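You operate a simulated robot arm through the tools that you are given. There is no shell and no other tool. Be economical: measure what you need, move in short steps, check, and stop when the job is done.

Carry out the task below with a simulated robot arm. There is one attempt and no reset: what you move stays moved.

TASK
Stack the yellow paint bottle from the top of the dining table on top of the green paint bottle. Then take the red teaspoon from the top of the dining table and leave it on the notebook.

It is judged by the outcome, as a careful person would: the job done as asked, and still so three seconds after it is handed in. It fails if anything else is knocked over, pushed out of place, dropped, spilled or broken.

THE ROBOT
A 7-joint arm with a two-finger parallel gripper, fixed in place. Base frame: the origin is at the foot of the arm, x ahead of it, y to its left, z up; the work surface is at about z = 0.74. Lengths are in m, angles in degrees, forces in N, time in s.
With the tool pointing down near the work surface it reaches from about 0.3 to 0.68 m from the base axis. Its first joint turns from -66.0 to 66.0 degrees. Payload 1.57 kg.
Tool frame: the origin (TCP) lies between the finger pads and is the grasp point; the fingertips stand 0.03 m ahead of it; z points along the fingers, y is the line along which they close. The gripper opens to 0.11 m. The fingers are 0.024 m wide and 0.012 m thick; the gripper's body (0.048 by 0.112 m) begins 0.078 m behind the TCP.
Orientation is that of the tool frame in the base frame, as [roll, pitch, yaw] about the fixed x, y, z axes, in that order (R = Rz(yaw) Ry(pitch) Rx(roll)). With the fingers straight down and closing along the base's y, the tool's x points along the base's -x, its y along +y and its z along -z.

THE INTERFACE
- The arm moves only by the tool arm_command. Its argument "deltas" is a list of rows, each an object (a shift or turn left out is 0, a gripper value left out holds the last) with "grip": the finger opening in m, from 0 to 0.11; "dp": the shift along the base's x, y, z in m, a list of three; "angular": the turn, a rotation vector about the base's x, y, z in rad, a list of three. In form: [{"grip": grip, "dp": [dx, dy, dz], "angular": [ax, ay, az]}, ...]. A call has 1 to 10 rows; each row is the pose to reach, as a shift and turn from the pose commanded when the call began. A row lasts 0.2 s, in which the tool goes at most 0.05 m and 8.6 degrees; a call with a longer step from one row to the next is refused whole, and so is a gripper value outside its range. A pose out of reach is approached as far as the arm can. The call stops where the force on the tool passes 40 N (or 10 N more than at its start, if that is more) or the arm is blocked; 0.2 s more then pass. The fingers move at their own pace (about 0.108 m/s each) and stop on an object; they squeeze with about 30 N. The grip force told is the motor's: it shows also when the fingers shut on nothing. Time passes only in rows, and 0.2 s behind the last, so rows that repeat a pose let the fingers close. It gives the time, the measured TCP pose, the force on the tool (base axes), the opening and the grip force at its end, in the units of the frame above (readings bear some noise).
- Cameras (640 x 400 px; columns grow to the right, rows downward): "scene" is fixed at [0.1626, -0.4074, 1.4057]; the picture's right is [0.67, -0.74, 0.00], its down [-0.48, -0.43, -0.76] and it looks along [0.56, 0.51, -0.65] (base axes); focal length 282 px, centre (320, 200). "wrist" rides on the gripper at [-0.036, 0, -0.08] in the tool frame; the picture's right is [0.00, -1.00, 0.00], its down [0.97, 0.00, -0.24] and it looks along [0.24, 0.00, 0.97] (tool axes); focal length 218 px, centre (320, 200).
- snapshot(camera): a new picture of that camera. No time passes.
- probe_pixels(camera, pixels): for up to 12 pixels [column, row] of the newest picture of that camera ("zoom" is the newest enlarged one), the place [x, y, z] in the base frame of the surface seen there, good to about 0.002 m, but the place of the scene camera against the robot may be out by one fixed shift of up to 0.018 m in any direction. No time passes.
- inspect(camera, box): a new picture of the part [left, top, right, bottom] of that camera's present view, enlarged. No time passes.
- sign_off(): hands the job in; it is judged then, once.

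Work in short steps. Measure before you move; look again where a grasp or a placing could have gone wrong, and mend it. You have 80 turns and 34 pictures in all, the two below and enlarged ones among them. Open the gripper and draw the arm clear of the work before you hand the job in, unless the task says otherwise; then end with one line.

The tools are called as name(argument=value, ...) on one line, values as JSON. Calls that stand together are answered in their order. arm_command: Moves the arm, as the interface text tells. Its arguments: {"type":"object","properties":{"deltas":{"type":"array","items":{"type":"object","properties":{"grip":{"type":"number"},"dp":{"type":"array","items":{"type":"number"}},"angular":{"type":"array","items":{"type":"number"}}}}}},"required":["deltas"]} The other tools are called the same way: snapshot (camera) takes a picture; probe_pixels (camera, pixels) gives the place of the surface under pixels of a picture; inspect (camera, box) takes an enlarged picture of a part of a camera's view; sign_off () hands the job in.

At the start:

```text
clock: 0.0
tcp_pos: [0.4259, 0.2143, 1.1552]
orientation: [-179.9, 0.0, -180.0]
wrist_force: [0.4, 1.1, 0.3]
grip_width: 0.11
grasp_force: 0.1
```

scene: 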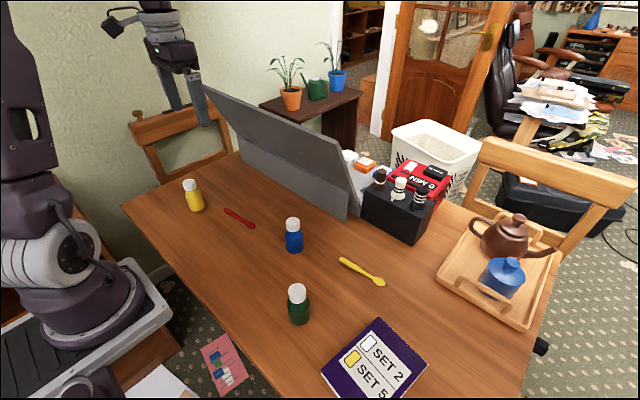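
wrist: 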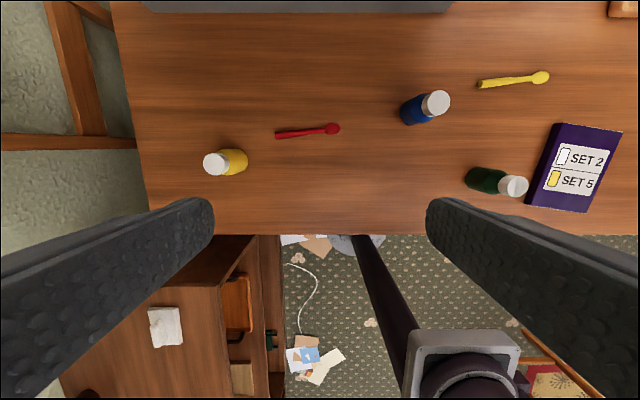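

The wrist view shows the yellow bottle (cap 215,164), green bottle (cap 513,186), red spoon (275–340,132) and notebook (575,168). I'll measure these in both cameras.

probe_pixels(camera="wrist", pixels=[[215, 164], [236, 161], [513, 186], [485, 180], [278, 135], [305, 132], [333, 129], [575, 168], [558, 125], [618, 132], [585, 211], [528, 204]])

probe_pixels(camera="scene", pixels=[[190, 183], [195, 200], [297, 290], [298, 312], [228, 211], [240, 218], [250, 225], [375, 360], [292, 223], [210, 215]])

inspect(camera="scene", box=[160, 160, 360, 340])

```text
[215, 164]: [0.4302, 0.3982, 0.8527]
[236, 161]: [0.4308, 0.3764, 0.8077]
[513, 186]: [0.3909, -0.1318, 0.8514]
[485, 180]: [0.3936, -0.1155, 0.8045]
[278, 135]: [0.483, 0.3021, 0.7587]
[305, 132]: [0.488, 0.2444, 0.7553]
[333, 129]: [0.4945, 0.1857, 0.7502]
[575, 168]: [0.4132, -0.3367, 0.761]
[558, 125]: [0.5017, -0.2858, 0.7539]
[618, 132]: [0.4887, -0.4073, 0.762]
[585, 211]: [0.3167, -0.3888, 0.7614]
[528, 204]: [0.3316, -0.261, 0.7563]
```

```text
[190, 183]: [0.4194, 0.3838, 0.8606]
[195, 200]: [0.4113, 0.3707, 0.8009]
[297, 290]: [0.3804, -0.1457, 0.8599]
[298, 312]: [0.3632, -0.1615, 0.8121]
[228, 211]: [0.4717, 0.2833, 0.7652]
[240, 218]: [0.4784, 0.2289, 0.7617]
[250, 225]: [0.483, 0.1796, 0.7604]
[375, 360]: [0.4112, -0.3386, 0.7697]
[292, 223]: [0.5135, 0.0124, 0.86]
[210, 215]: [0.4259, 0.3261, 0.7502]
```

```text
2.22 times, centred on (260, 250) of scene
```

zoom: 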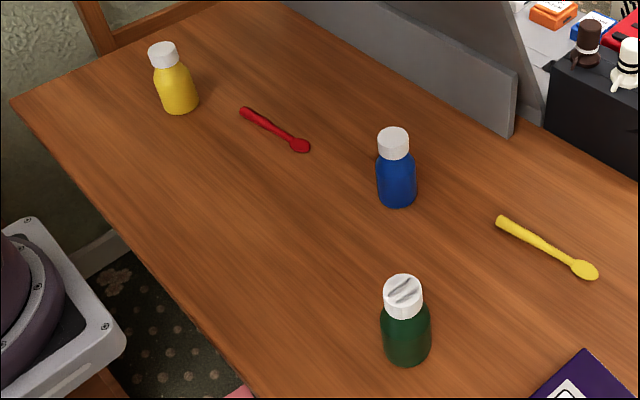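

Yellow cap top is at (0.430, 0.398, 0.853), green cap top at about (0.391, -0.132, 0.851). I move above the yellow bottle and look again.

arm_command(deltas=[{"grip": 0.11, "dp": [0, 0.03, -0.025]}, {"dp": [0, 0.06, -0.05]}, {"dp": [0, 0.09, -0.075]}, {"dp": [0.002, 0.12, -0.1]}, {"dp": [0.003, 0.15, -0.125]}, {"dp": [0.004, 0.183, -0.155]}, {"dp": [0.004, 0.183, -0.155]}])

snapshot(camera="wrist")

```text
clock: 1.6
tcp_pos: [0.4311, 0.3976, 0.9986]
orientation: [-180.0, -0.1, 180.0]
wrist_force: [0.3, 0.3, 0.3]
grip_width: 0.1101
grasp_force: 0.0
```

```text
30 pictures are left
```

wrist: 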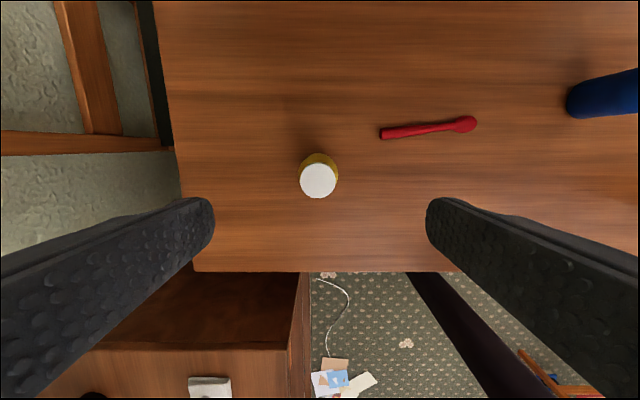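

The cap is centred at (318,181). I measure its edges and the spoon from here.

probe_pixels(camera="wrist", pixels=[[318, 181], [302, 181], [334, 181], [318, 166], [318, 195], [318, 156], [303, 165], [334, 163], [384, 134], [425, 128], [464, 124], [320, 240]])

inspect(camera="wrist", box=[270, 90, 500, 230])

```text
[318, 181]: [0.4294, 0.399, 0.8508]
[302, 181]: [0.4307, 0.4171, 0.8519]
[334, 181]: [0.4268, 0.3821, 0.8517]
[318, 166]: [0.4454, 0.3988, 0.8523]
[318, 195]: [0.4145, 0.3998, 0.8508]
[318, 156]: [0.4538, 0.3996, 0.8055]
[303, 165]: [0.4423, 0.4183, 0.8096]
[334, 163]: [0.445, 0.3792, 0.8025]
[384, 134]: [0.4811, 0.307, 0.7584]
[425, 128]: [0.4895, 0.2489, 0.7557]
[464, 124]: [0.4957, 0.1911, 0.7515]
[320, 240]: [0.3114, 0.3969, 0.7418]
```

```text
2.78 times, centred on (385, 160) of wrist
```

zoom: 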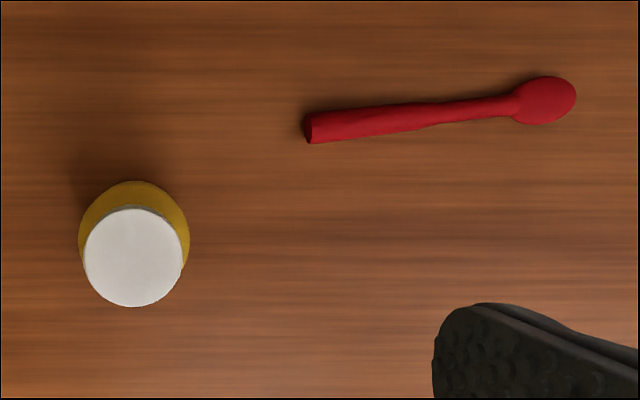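

Cap radius is about 0.018 and its centre is (0.430, 0.399). I descend to TCP z≈0.785 and close.

arm_command(deltas=[{"grip": 0.11, "dp": [-0.001, 0.0015, -0.045]}, {"dp": [-0.001, 0.0015, -0.09]}, {"dp": [-0.001, 0.0015, -0.13]}, {"dp": [-0.001, 0.0015, -0.17]}, {"dp": [-0.001, 0.0015, -0.2]}, {"dp": [-0.001, 0.0015, -0.214]}, {"dp": [-0.001, 0.0015, -0.214]}])

arm_command(deltas=[{"grip": 0.08}, {"grip": 0.06}, {"grip": 0.045}, {"grip": 0.03}, {"grip": 0.03}])

```text
clock: 3.2
tcp_pos: [0.4275, 0.3991, 0.7853]
orientation: [-180.0, 0.1, 180.0]
wrist_force: [-1.1, -0.6, 0.7]
grip_width: 0.1103
grasp_force: 0.1
```

```text
clock: 4.4
tcp_pos: [0.4285, 0.3986, 0.7877]
orientation: [-179.9, 0.0, 179.9]
wrist_force: [-0.8, -0.1, -0.4]
grip_width: 0.0514
grasp_force: 30.1
```

Gripped at 0.0514 m with 30 N. I lift straight up 0.2 m.

arm_command(deltas=[{"dp": [0, 0, 0.03]}, {"dp": [0, 0, 0.07]}, {"dp": [0, 0, 0.11]}, {"dp": [0, 0, 0.15]}, {"dp": [0, 0, 0.19]}, {"dp": [0, 0, 0.23]}, {"dp": [0, 0, 0.23]}])

arm_command(deltas=[{"dp": [0, -0.03, 0]}, {"dp": [0, -0.07, 0]}, {"dp": [0, -0.11, 0]}, {"dp": [0, -0.15, 0]}, {"dp": [0, -0.19, 0]}, {"dp": [0, -0.23, 0]}, {"dp": [0, -0.27, 0]}, {"dp": [0, -0.31, 0]}, {"dp": [0, -0.34, 0]}, {"dp": [0, -0.36, 0]}])

snapshot(camera="wrist")

```text
clock: 6.0
tcp_pos: [0.4278, 0.3993, 1.0156]
orientation: [179.9, 0.0, 180.0]
wrist_force: [-0.2, -0.4, -1.3]
grip_width: 0.0512
grasp_force: 30.2
```

```text
clock: 8.2
tcp_pos: [0.4277, 0.0379, 1.0169]
orientation: [179.9, -0.1, 180.0]
wrist_force: [-0.2, -0.2, -1.7]
grip_width: 0.0512
grasp_force: 29.5
```

```text
28 pictures are left
```

wrist: 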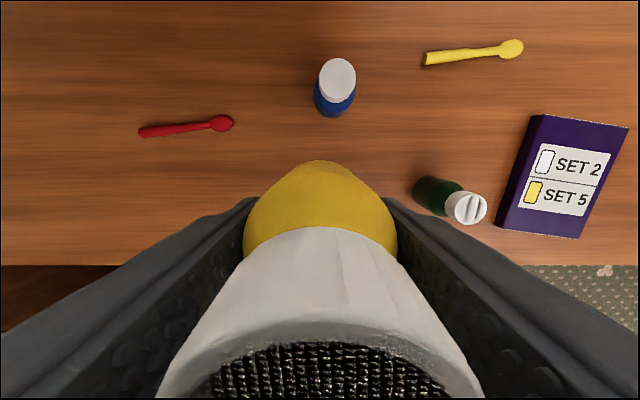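

The green cap is at (470,208) here; I measure its rim and centre.

inspect(camera="wrist", box=[400, 165, 500, 235])

probe_pixels(camera="wrist", pixels=[[470, 208], [458, 208], [484, 208], [470, 196], [470, 221], [432, 193], [430, 240]])

```text
5.71 times, centred on (450, 200) of wrist
```

zoom: 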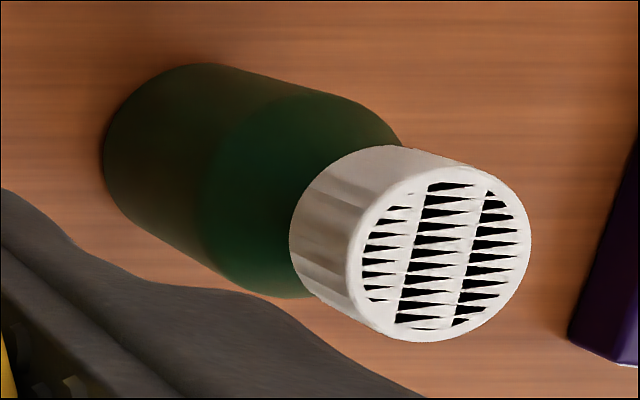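

```text
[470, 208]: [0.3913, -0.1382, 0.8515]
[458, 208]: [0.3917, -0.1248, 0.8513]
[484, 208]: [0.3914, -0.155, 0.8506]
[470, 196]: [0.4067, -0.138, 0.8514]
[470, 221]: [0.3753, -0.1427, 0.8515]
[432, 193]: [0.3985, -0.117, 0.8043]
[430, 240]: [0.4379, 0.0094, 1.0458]
```

I probe the cap's rim in the enlarged picture to get its centre.

probe_pixels(camera="zoom", pixels=[[439, 255], [352, 262], [527, 245], [445, 172], [432, 339], [380, 205], [500, 305], [377, 315], [500, 190], [439, 258], [441, 252], [436, 255]])

```text
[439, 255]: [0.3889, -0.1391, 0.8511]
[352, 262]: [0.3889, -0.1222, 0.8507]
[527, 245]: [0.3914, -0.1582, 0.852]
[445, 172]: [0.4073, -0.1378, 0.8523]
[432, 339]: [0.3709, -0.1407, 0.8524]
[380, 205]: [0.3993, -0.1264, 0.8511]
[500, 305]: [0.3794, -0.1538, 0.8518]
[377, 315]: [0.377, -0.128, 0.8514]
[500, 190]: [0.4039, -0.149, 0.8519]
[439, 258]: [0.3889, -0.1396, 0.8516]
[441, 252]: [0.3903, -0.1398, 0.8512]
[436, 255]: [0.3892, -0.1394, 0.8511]
```

Green cap centre is (0.389, -0.1397) with its top at 0.8515. I move over it and stop about 1.5 cm above, then look.

arm_command(deltas=[{"dp": [-0.01, -0.04, 0]}, {"dp": [-0.02, -0.08, 0]}, {"dp": [-0.03, -0.12, 0]}, {"dp": [-0.04, -0.16, 0]}, {"dp": [-0.0405, -0.1785, 0]}, {"dp": [-0.0405, -0.1785, -0.03]}, {"dp": [-0.0405, -0.1785, -0.06]}, {"dp": [-0.0405, -0.1785, -0.09]}, {"dp": [-0.0405, -0.1785, -0.105]}, {"dp": [-0.0405, -0.1785, -0.105]}])

inspect(camera="scene", box=[230, 210, 370, 340])

```text
clock: 10.4
tcp_pos: [0.3871, -0.1403, 0.9104]
orientation: [-179.9, -0.1, 179.9]
wrist_force: [0.4, 0.8, -1.3]
grip_width: 0.0511
grasp_force: 29.5
```

```text
3.08 times, centred on (300, 275) of scene
```

zoom: 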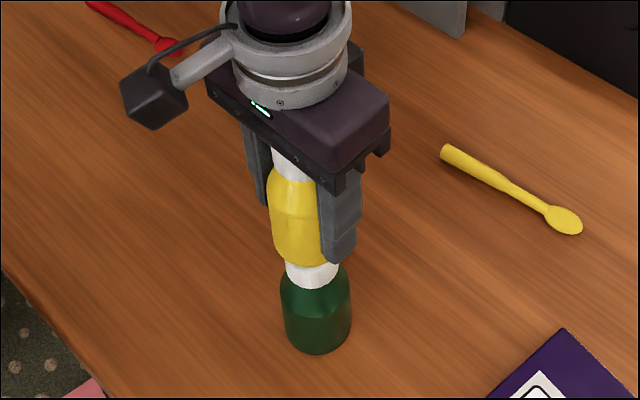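

It looks aligned above the green cap. I lower slowly toward contact.

arm_command(deltas=[{"dp": [0, 0, -0.004]}, {"dp": [0, 0, -0.008]}, {"dp": [0, 0, -0.011]}, {"dp": [0, 0, -0.013]}, {"dp": [0, 0, -0.0145]}, {"dp": [0, 0, -0.0145]}])

```text
clock: 11.8
tcp_pos: [0.3883, -0.1397, 0.8955]
orientation: [180.0, 0.0, -180.0]
wrist_force: [0.3, 0.1, 1.9]
grip_width: 0.0515
grasp_force: 30.0
```

Force rose from -1.3 to +1.9 N: contact is beginning. One small step more.

arm_command(deltas=[{"dp": [0, 0, -0.0005]}, {"dp": [0, 0, -0.0005]}])

inspect(camera="scene", box=[265, 235, 335, 325])

```text
clock: 12.4
tcp_pos: [0.3883, -0.1396, 0.8965]
orientation: [-180.0, 0.1, 180.0]
wrist_force: [-0.7, -0.5, 20.0]
grip_width: 0.0514
grasp_force: 29.7
```

```text
4.44 times, centred on (300, 280) of scene
```

zoom: 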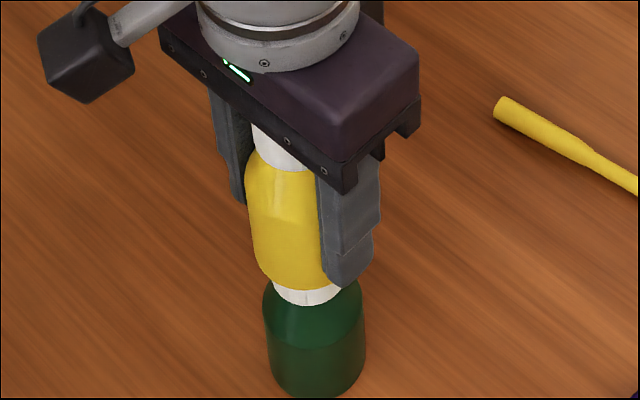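

Firm contact at 20 N. I ease back slightly and open the fingers gradually.

arm_command(deltas=[{"dp": [0, 0, 0.0004]}, {"dp": [0, 0, 0.0004], "grip": 0.054}, {"dp": [0, 0, 0.0004], "grip": 0.06}, {"dp": [0, 0, 0.0004], "grip": 0.075}, {"dp": [0, 0, 0.0004], "grip": 0.09}, {"dp": [0, 0, 0.0004], "grip": 0.105}])

inspect(camera="scene", box=[265, 235, 335, 325])

```text
clock: 13.8
tcp_pos: [0.3872, -0.1408, 0.8968]
orientation: [-180.0, 0.0, 180.0]
wrist_force: [-0.6, -0.9, -0.5]
grip_width: 0.1052
grasp_force: 0.1
```

```text
4.44 times, centred on (300, 280) of scene
```

zoom: 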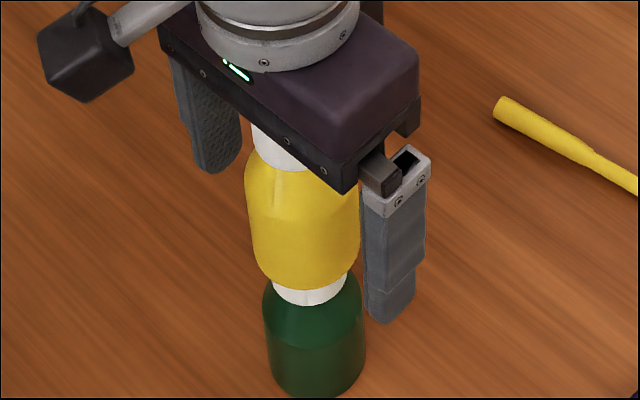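

The yellow bottle stands on its own. I raise straight up well clear and check.

arm_command(deltas=[{"dp": [0, 0, 0.02], "grip": 0.11}, {"dp": [0, 0, 0.05]}, {"dp": [0, 0, 0.09]}, {"dp": [0, 0, 0.13]}, {"dp": [0, 0, 0.17]}, {"dp": [0, 0, 0.21]}, {"dp": [0, 0, 0.21]}])

snapshot(camera="wrist")

snapshot(camera="scene")

```text
clock: 15.4
tcp_pos: [0.3881, -0.1396, 1.1058]
orientation: [179.9, 0.0, 180.0]
wrist_force: [-0.9, -0.8, 0.4]
grip_width: 0.1101
grasp_force: 0.0
```

```text
23 pictures are left
```

wrist: 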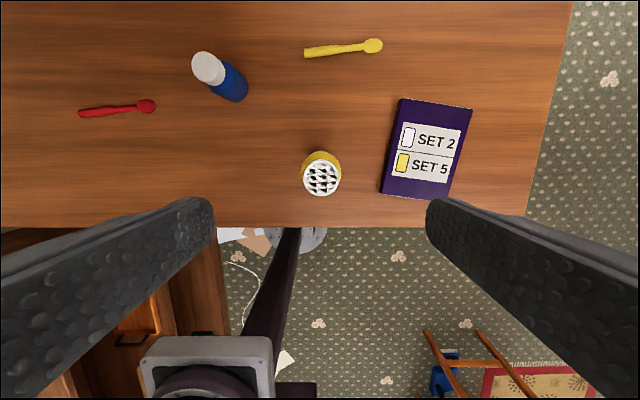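

```text
22 pictures are left
```

scene: 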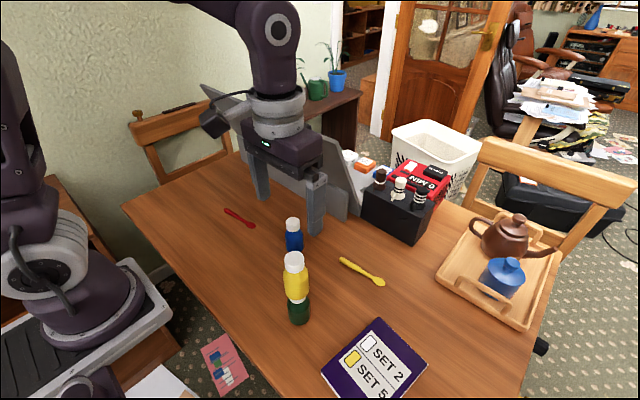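

The stack is upright and stable. I measure the notebook's corners and centre from here.

probe_pixels(camera="wrist", pixels=[[401, 101], [470, 109], [452, 197], [383, 190], [427, 150], [400, 120], [455, 170], [321, 178], [340, 162]])

inspect(camera="scene", box=[310, 300, 440, 400])

```text
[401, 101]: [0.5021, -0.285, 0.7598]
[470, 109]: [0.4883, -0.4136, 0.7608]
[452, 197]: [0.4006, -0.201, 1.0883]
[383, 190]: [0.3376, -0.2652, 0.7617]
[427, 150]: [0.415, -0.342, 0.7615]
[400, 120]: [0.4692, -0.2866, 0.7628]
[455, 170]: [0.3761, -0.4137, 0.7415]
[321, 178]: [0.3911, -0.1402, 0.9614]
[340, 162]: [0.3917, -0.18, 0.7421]
```

```text
4.00 times, centred on (375, 350) of scene
```

zoom: 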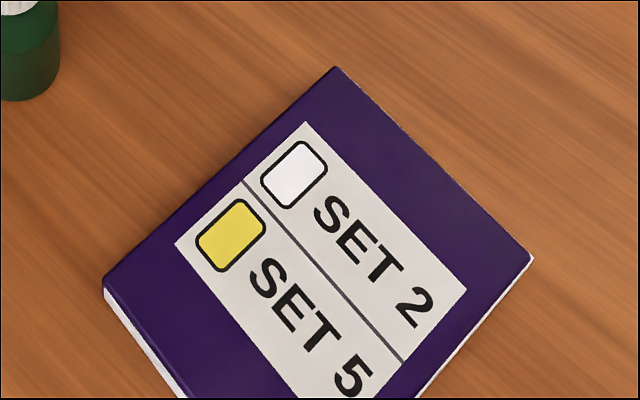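

Notebook centre is about (0.410, -0.337), top 0.762, with its 0.17 m side nearly along x. The spoon (0.13 m long) should lie along it, so I move above the spoon, turning the tool -83° to close across the handle.

arm_command(deltas=[{"dp": [0.01, 0.039, 0], "angular": [0, 0, -0.1445]}, {"dp": [0.02, 0.078, 0], "angular": [0, 0, -0.289]}, {"dp": [0.03, 0.117, 0], "angular": [0, 0, -0.4335]}, {"dp": [0.04, 0.156, 0], "angular": [0, 0, -0.578]}, {"dp": [0.05, 0.195, 0], "angular": [0, 0, -0.7225]}, {"dp": [0.06, 0.234, 0], "angular": [0, 0, -0.867]}, {"dp": [0.07, 0.273, 0], "angular": [0, 0, -1.0115]}, {"dp": [0.08, 0.312, 0], "angular": [0, 0, -1.156]}, {"dp": [0.09, 0.351, 0], "angular": [0, 0, -1.3005]}, {"dp": [0.101, 0.389, 0], "angular": [0, 0, -1.445]}])

arm_command(deltas=[{"dp": [0, 0, -0.04], "grip": 0.08}, {"dp": [0, 0, -0.08]}, {"dp": [0, 0, -0.12]}, {"dp": [0, 0, -0.16]}, {"dp": [0, 0, -0.2]}, {"dp": [0, 0, -0.2]}])

snapshot(camera="wrist")

```text
clock: 17.6
tcp_pos: [0.4898, 0.2511, 1.107]
orientation: [180.0, -0.1, 97.1]
wrist_force: [-0.4, -0.7, 0.2]
grip_width: 0.1101
grasp_force: 0.0
```

```text
clock: 19.0
tcp_pos: [0.49, 0.2487, 0.9049]
orientation: [180.0, -0.1, 97.2]
wrist_force: [-0.7, 0.1, 0.0]
grip_width: 0.0801
grasp_force: 0.0
```

```text
20 pictures are left
```

wrist: 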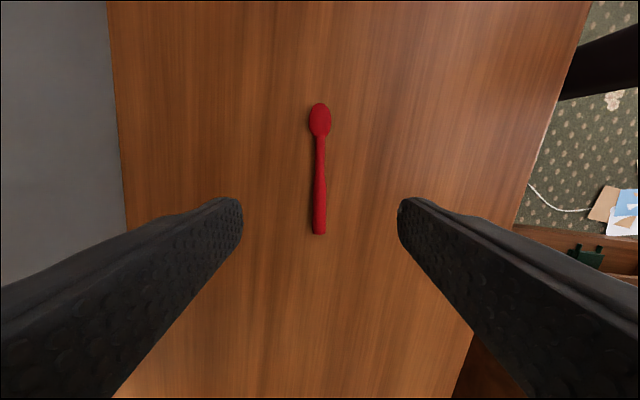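

The spoon is aligned with the tool, at columns 318–320. I probe along the handle.

probe_pixels(camera="wrist", pixels=[[319, 231], [319, 215], [319, 195], [319, 175], [320, 150], [320, 120], [320, 105], [314, 195], [325, 195], [340, 195]])

```text
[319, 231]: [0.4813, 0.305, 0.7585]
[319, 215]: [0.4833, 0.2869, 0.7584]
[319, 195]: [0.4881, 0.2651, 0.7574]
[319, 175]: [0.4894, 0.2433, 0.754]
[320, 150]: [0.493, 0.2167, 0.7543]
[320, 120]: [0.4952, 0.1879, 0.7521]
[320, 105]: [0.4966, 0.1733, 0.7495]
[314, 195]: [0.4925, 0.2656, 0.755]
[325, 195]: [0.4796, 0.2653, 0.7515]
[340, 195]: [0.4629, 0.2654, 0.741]
```

I will grip at (0.488, 0.256): descend with the fingertips about 3 mm above the table.

arm_command(deltas=[{"dp": [-0.0014, 0.0065, -0.04], "grip": 0.06}, {"dp": [-0.0014, 0.0065, -0.08]}, {"dp": [-0.0014, 0.0065, -0.11]}, {"dp": [-0.0014, 0.0065, -0.125]}, {"dp": [-0.0014, 0.0065, -0.1316]}, {"dp": [-0.0014, 0.0065, -0.1316]}])

arm_command(deltas=[{"grip": 0.04}, {"grip": 0.025}, {"grip": 0.01}, {"grip": 0.0}, {"grip": 0.0}])

snapshot(camera="wrist")

```text
clock: 20.4
tcp_pos: [0.4857, 0.2572, 0.775]
orientation: [180.0, 0.1, 97.2]
wrist_force: [0.4, -0.1, 1.3]
grip_width: 0.06
grasp_force: 0.1
```

```text
clock: 21.6
tcp_pos: [0.4878, 0.2555, 0.7757]
orientation: [180.0, 0.1, 97.2]
wrist_force: [-0.4, 0.3, 1.0]
grip_width: 0.0149
grasp_force: 29.9
```

```text
19 pictures are left
```

wrist: 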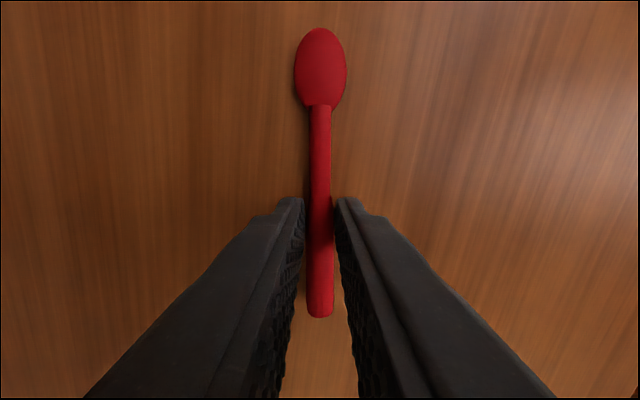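

Spoon gripped (0.0149 m, 30 N). I lift to TCP z≈1.10 so it passes clear above the stack.

arm_command(deltas=[{"dp": [0, 0, 0.02]}, {"dp": [0, 0, 0.06]}, {"dp": [0, 0, 0.1]}, {"dp": [0, 0, 0.14]}, {"dp": [0, 0, 0.18]}, {"dp": [0, 0, 0.22]}, {"dp": [0, 0, 0.26]}, {"dp": [0, 0, 0.3]}, {"dp": [0, 0, 0.325]}, {"dp": [0, 0, 0.325]}])

snapshot(camera="wrist")

```text
clock: 23.8
tcp_pos: [0.4868, 0.2563, 1.1021]
orientation: [-179.9, 0.1, 97.2]
wrist_force: [0.0, 0.4, -0.1]
grip_width: 0.0145
grasp_force: 30.0
```

```text
18 pictures are left
```

wrist: 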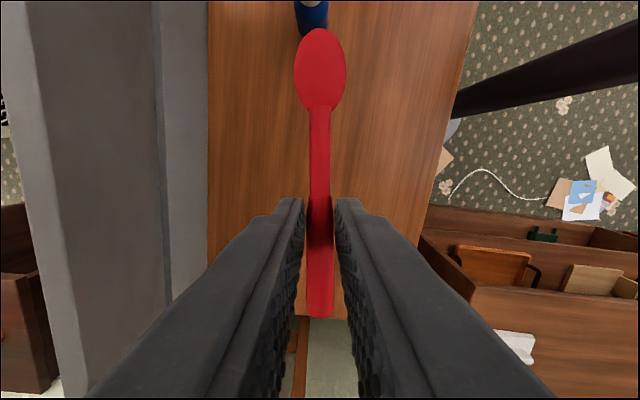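

Spoon is held level. I carry it toward the notebook, turning +75° so it lies along the notebook's long side.

arm_command(deltas=[{"dp": [-0.006, -0.039, 0], "angular": [0, 0, 0.131]}, {"dp": [-0.012, -0.078, 0], "angular": [0, 0, 0.262]}, {"dp": [-0.018, -0.117, 0], "angular": [0, 0, 0.393]}, {"dp": [-0.024, -0.156, 0], "angular": [0, 0, 0.524]}, {"dp": [-0.03, -0.195, 0], "angular": [0, 0, 0.655]}, {"dp": [-0.036, -0.234, 0], "angular": [0, 0, 0.786]}, {"dp": [-0.042, -0.273, 0], "angular": [0, 0, 0.917]}, {"dp": [-0.048, -0.312, 0], "angular": [0, 0, 1.048]}, {"dp": [-0.054, -0.351, 0], "angular": [0, 0, 1.179]}, {"dp": [-0.06, -0.39, 0], "angular": [0, 0, 1.311]}])

arm_command(deltas=[{"dp": [-0.006, -0.04, 0]}, {"dp": [-0.012, -0.08, 0]}, {"dp": [-0.018, -0.12, 0]}, {"dp": [-0.026, -0.16, 0]}, {"dp": [-0.034, -0.201, 0]}, {"dp": [-0.034, -0.201, -0.04]}, {"dp": [-0.034, -0.201, -0.08]}, {"dp": [-0.034, -0.201, -0.12]}, {"dp": [-0.034, -0.201, -0.16]}, {"dp": [-0.034, -0.201, -0.16]}])

snapshot(camera="wrist")

snapshot(camera="scene")

```text
clock: 26.0
tcp_pos: [0.4275, -0.133, 1.1007]
orientation: [-180.0, -0.1, 172.3]
wrist_force: [0.6, 0.8, -0.3]
grip_width: 0.0149
grasp_force: 30.2
```

```text
clock: 28.2
tcp_pos: [0.3928, -0.3344, 0.9392]
orientation: [-179.9, 0.0, 172.4]
wrist_force: [-0.4, -0.1, 0.2]
grip_width: 0.015
grasp_force: 29.6
```

```text
17 pictures are left
```

wrist: 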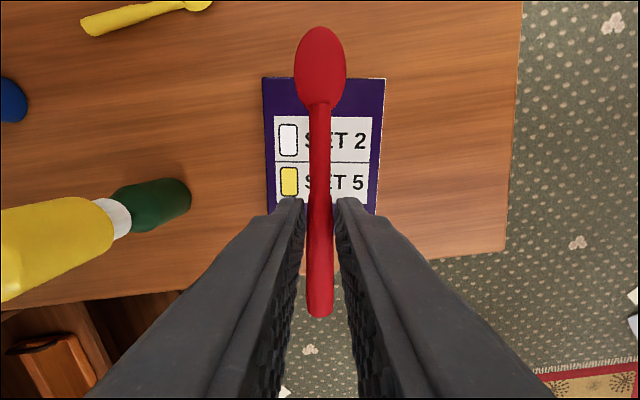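

```text
16 pictures are left
```

scene: 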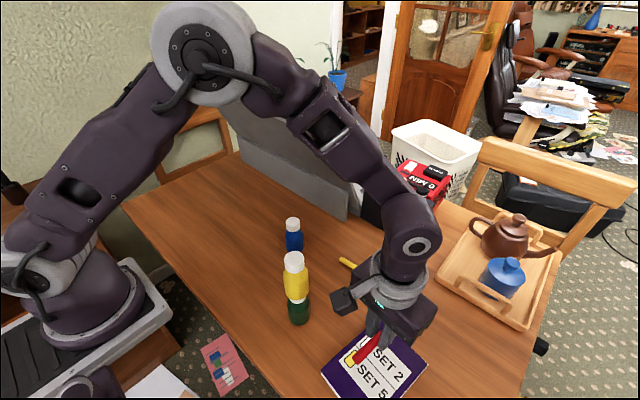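

Spoon is aligned over the notebook. Before descending I check how near the knob at (345,300) will come to the stack.

probe_pixels(camera="scene", pixels=[[345, 302], [335, 297], [350, 312], [376, 290], [295, 262], [365, 335]])

```text
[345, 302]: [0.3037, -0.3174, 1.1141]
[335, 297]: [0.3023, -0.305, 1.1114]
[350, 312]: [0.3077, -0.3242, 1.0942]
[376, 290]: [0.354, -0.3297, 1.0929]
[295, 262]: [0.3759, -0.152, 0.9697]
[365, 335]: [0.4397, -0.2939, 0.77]
```

The knob is about 0.15 m from the stack, so it is clear. I descend, the last part slowly, toward TCP z≈0.795.

arm_command(deltas=[{"dp": [0, 0, -0.04]}, {"dp": [0, 0, -0.08]}, {"dp": [0, 0, -0.115]}, {"dp": [0, 0, -0.13]}, {"dp": [0, 0, -0.138]}, {"dp": [0, 0, -0.142]}, {"dp": [0, 0, -0.144]}, {"dp": [0, 0, -0.144]}])

```text
clock: 30.0
tcp_pos: [0.393, -0.3354, 0.7952]
orientation: [-180.0, 0.0, 172.3]
wrist_force: [0.5, -1.1, -0.5]
grip_width: 0.0147
grasp_force: 29.4
```

No contact yet (-0.5 N). I step down in half-millimetres.

arm_command(deltas=[{"dp": [0, 0, -0.0005]}, {"dp": [0, 0, -0.001]}, {"dp": [0, 0, -0.001]}])

snapshot(camera="wrist")

```text
clock: 30.8
tcp_pos: [0.3936, -0.3362, 0.7958]
orientation: [-179.9, 0.0, 172.4]
wrist_force: [-0.4, 1.9, 10.6]
grip_width: 0.0149
grasp_force: 30.0
```

```text
15 pictures are left
```

wrist: 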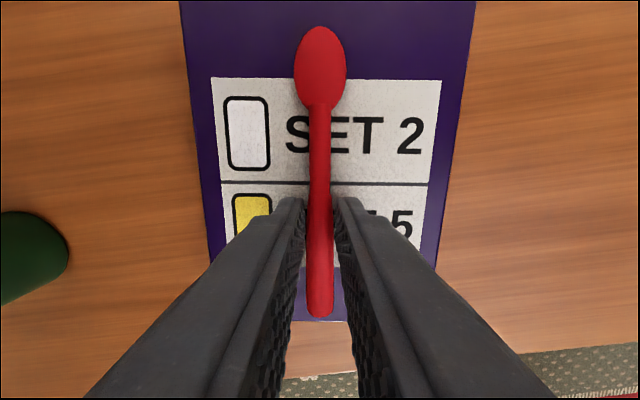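

Contact at 10.6 N. I check the margin between the handle end and the notebook's near edge.

probe_pixels(camera="wrist", pixels=[[320, 312], [335, 317], [335, 325], [305, 314], [320, 30], [320, 5], [300, 316]])

```text
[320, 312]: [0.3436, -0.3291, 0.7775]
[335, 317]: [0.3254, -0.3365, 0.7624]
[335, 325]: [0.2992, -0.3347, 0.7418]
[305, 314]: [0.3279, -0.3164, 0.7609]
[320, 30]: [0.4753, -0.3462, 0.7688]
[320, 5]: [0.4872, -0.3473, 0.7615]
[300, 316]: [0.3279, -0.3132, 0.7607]
```

The spoon lies wholly on the notebook, with about 1.6 cm margin at the handle end. I ease off and open gently.

arm_command(deltas=[{"dp": [0, 0, 0.0003], "grip": 0.014}, {"dp": [0, 0, 0.0003], "grip": 0.018}, {"dp": [0, 0, 0.0003], "grip": 0.024}, {"dp": [0, 0, 0.0003], "grip": 0.035}, {"dp": [0, 0, 0.0003], "grip": 0.05}, {"dp": [0, 0, 0.0003], "grip": 0.05}])

arm_command(deltas=[{"dp": [0, 0, 0.02]}, {"dp": [0, 0, 0.06]}, {"dp": [0, 0, 0.1]}, {"dp": [0, 0, 0.14]}, {"dp": [0, 0, 0.18]}, {"dp": [0, 0, 0.22]}, {"dp": [0, 0, 0.26]}, {"dp": [0, 0, 0.3]}, {"dp": [0, 0, 0.33]}, {"dp": [0, 0, 0.33]}])

snapshot(camera="wrist")

snapshot(camera="scene")

```text
clock: 32.2
tcp_pos: [0.3939, -0.3345, 0.7952]
orientation: [-180.0, -0.1, 172.4]
wrist_force: [0.1, 0.5, -0.4]
grip_width: 0.0501
grasp_force: 0.1
```

```text
clock: 34.4
tcp_pos: [0.393, -0.3353, 1.1272]
orientation: [-180.0, 0.1, 172.3]
wrist_force: [-0.1, -0.6, 0.3]
grip_width: 0.05
grasp_force: 0.1
```

```text
14 pictures are left
```

wrist: 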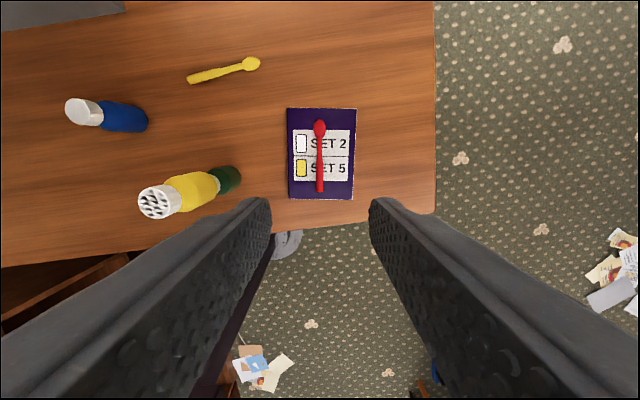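

```text
13 pictures are left
```

scene: 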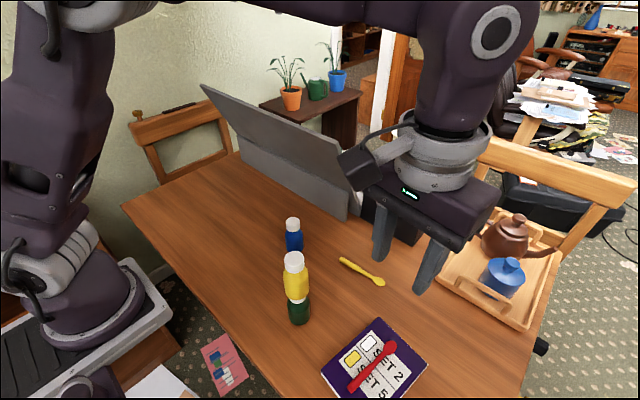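

The stack stands upright, the spoon rests on the notebook, and the arm is clear with the gripper open. I hand the job in.

sign_off()

```text
The job is handed in.
```

The yellow paint bottle is stacked on the green one, the red teaspoon is lying on the notebook, and I saw nothing else disturbed in the final pictures.
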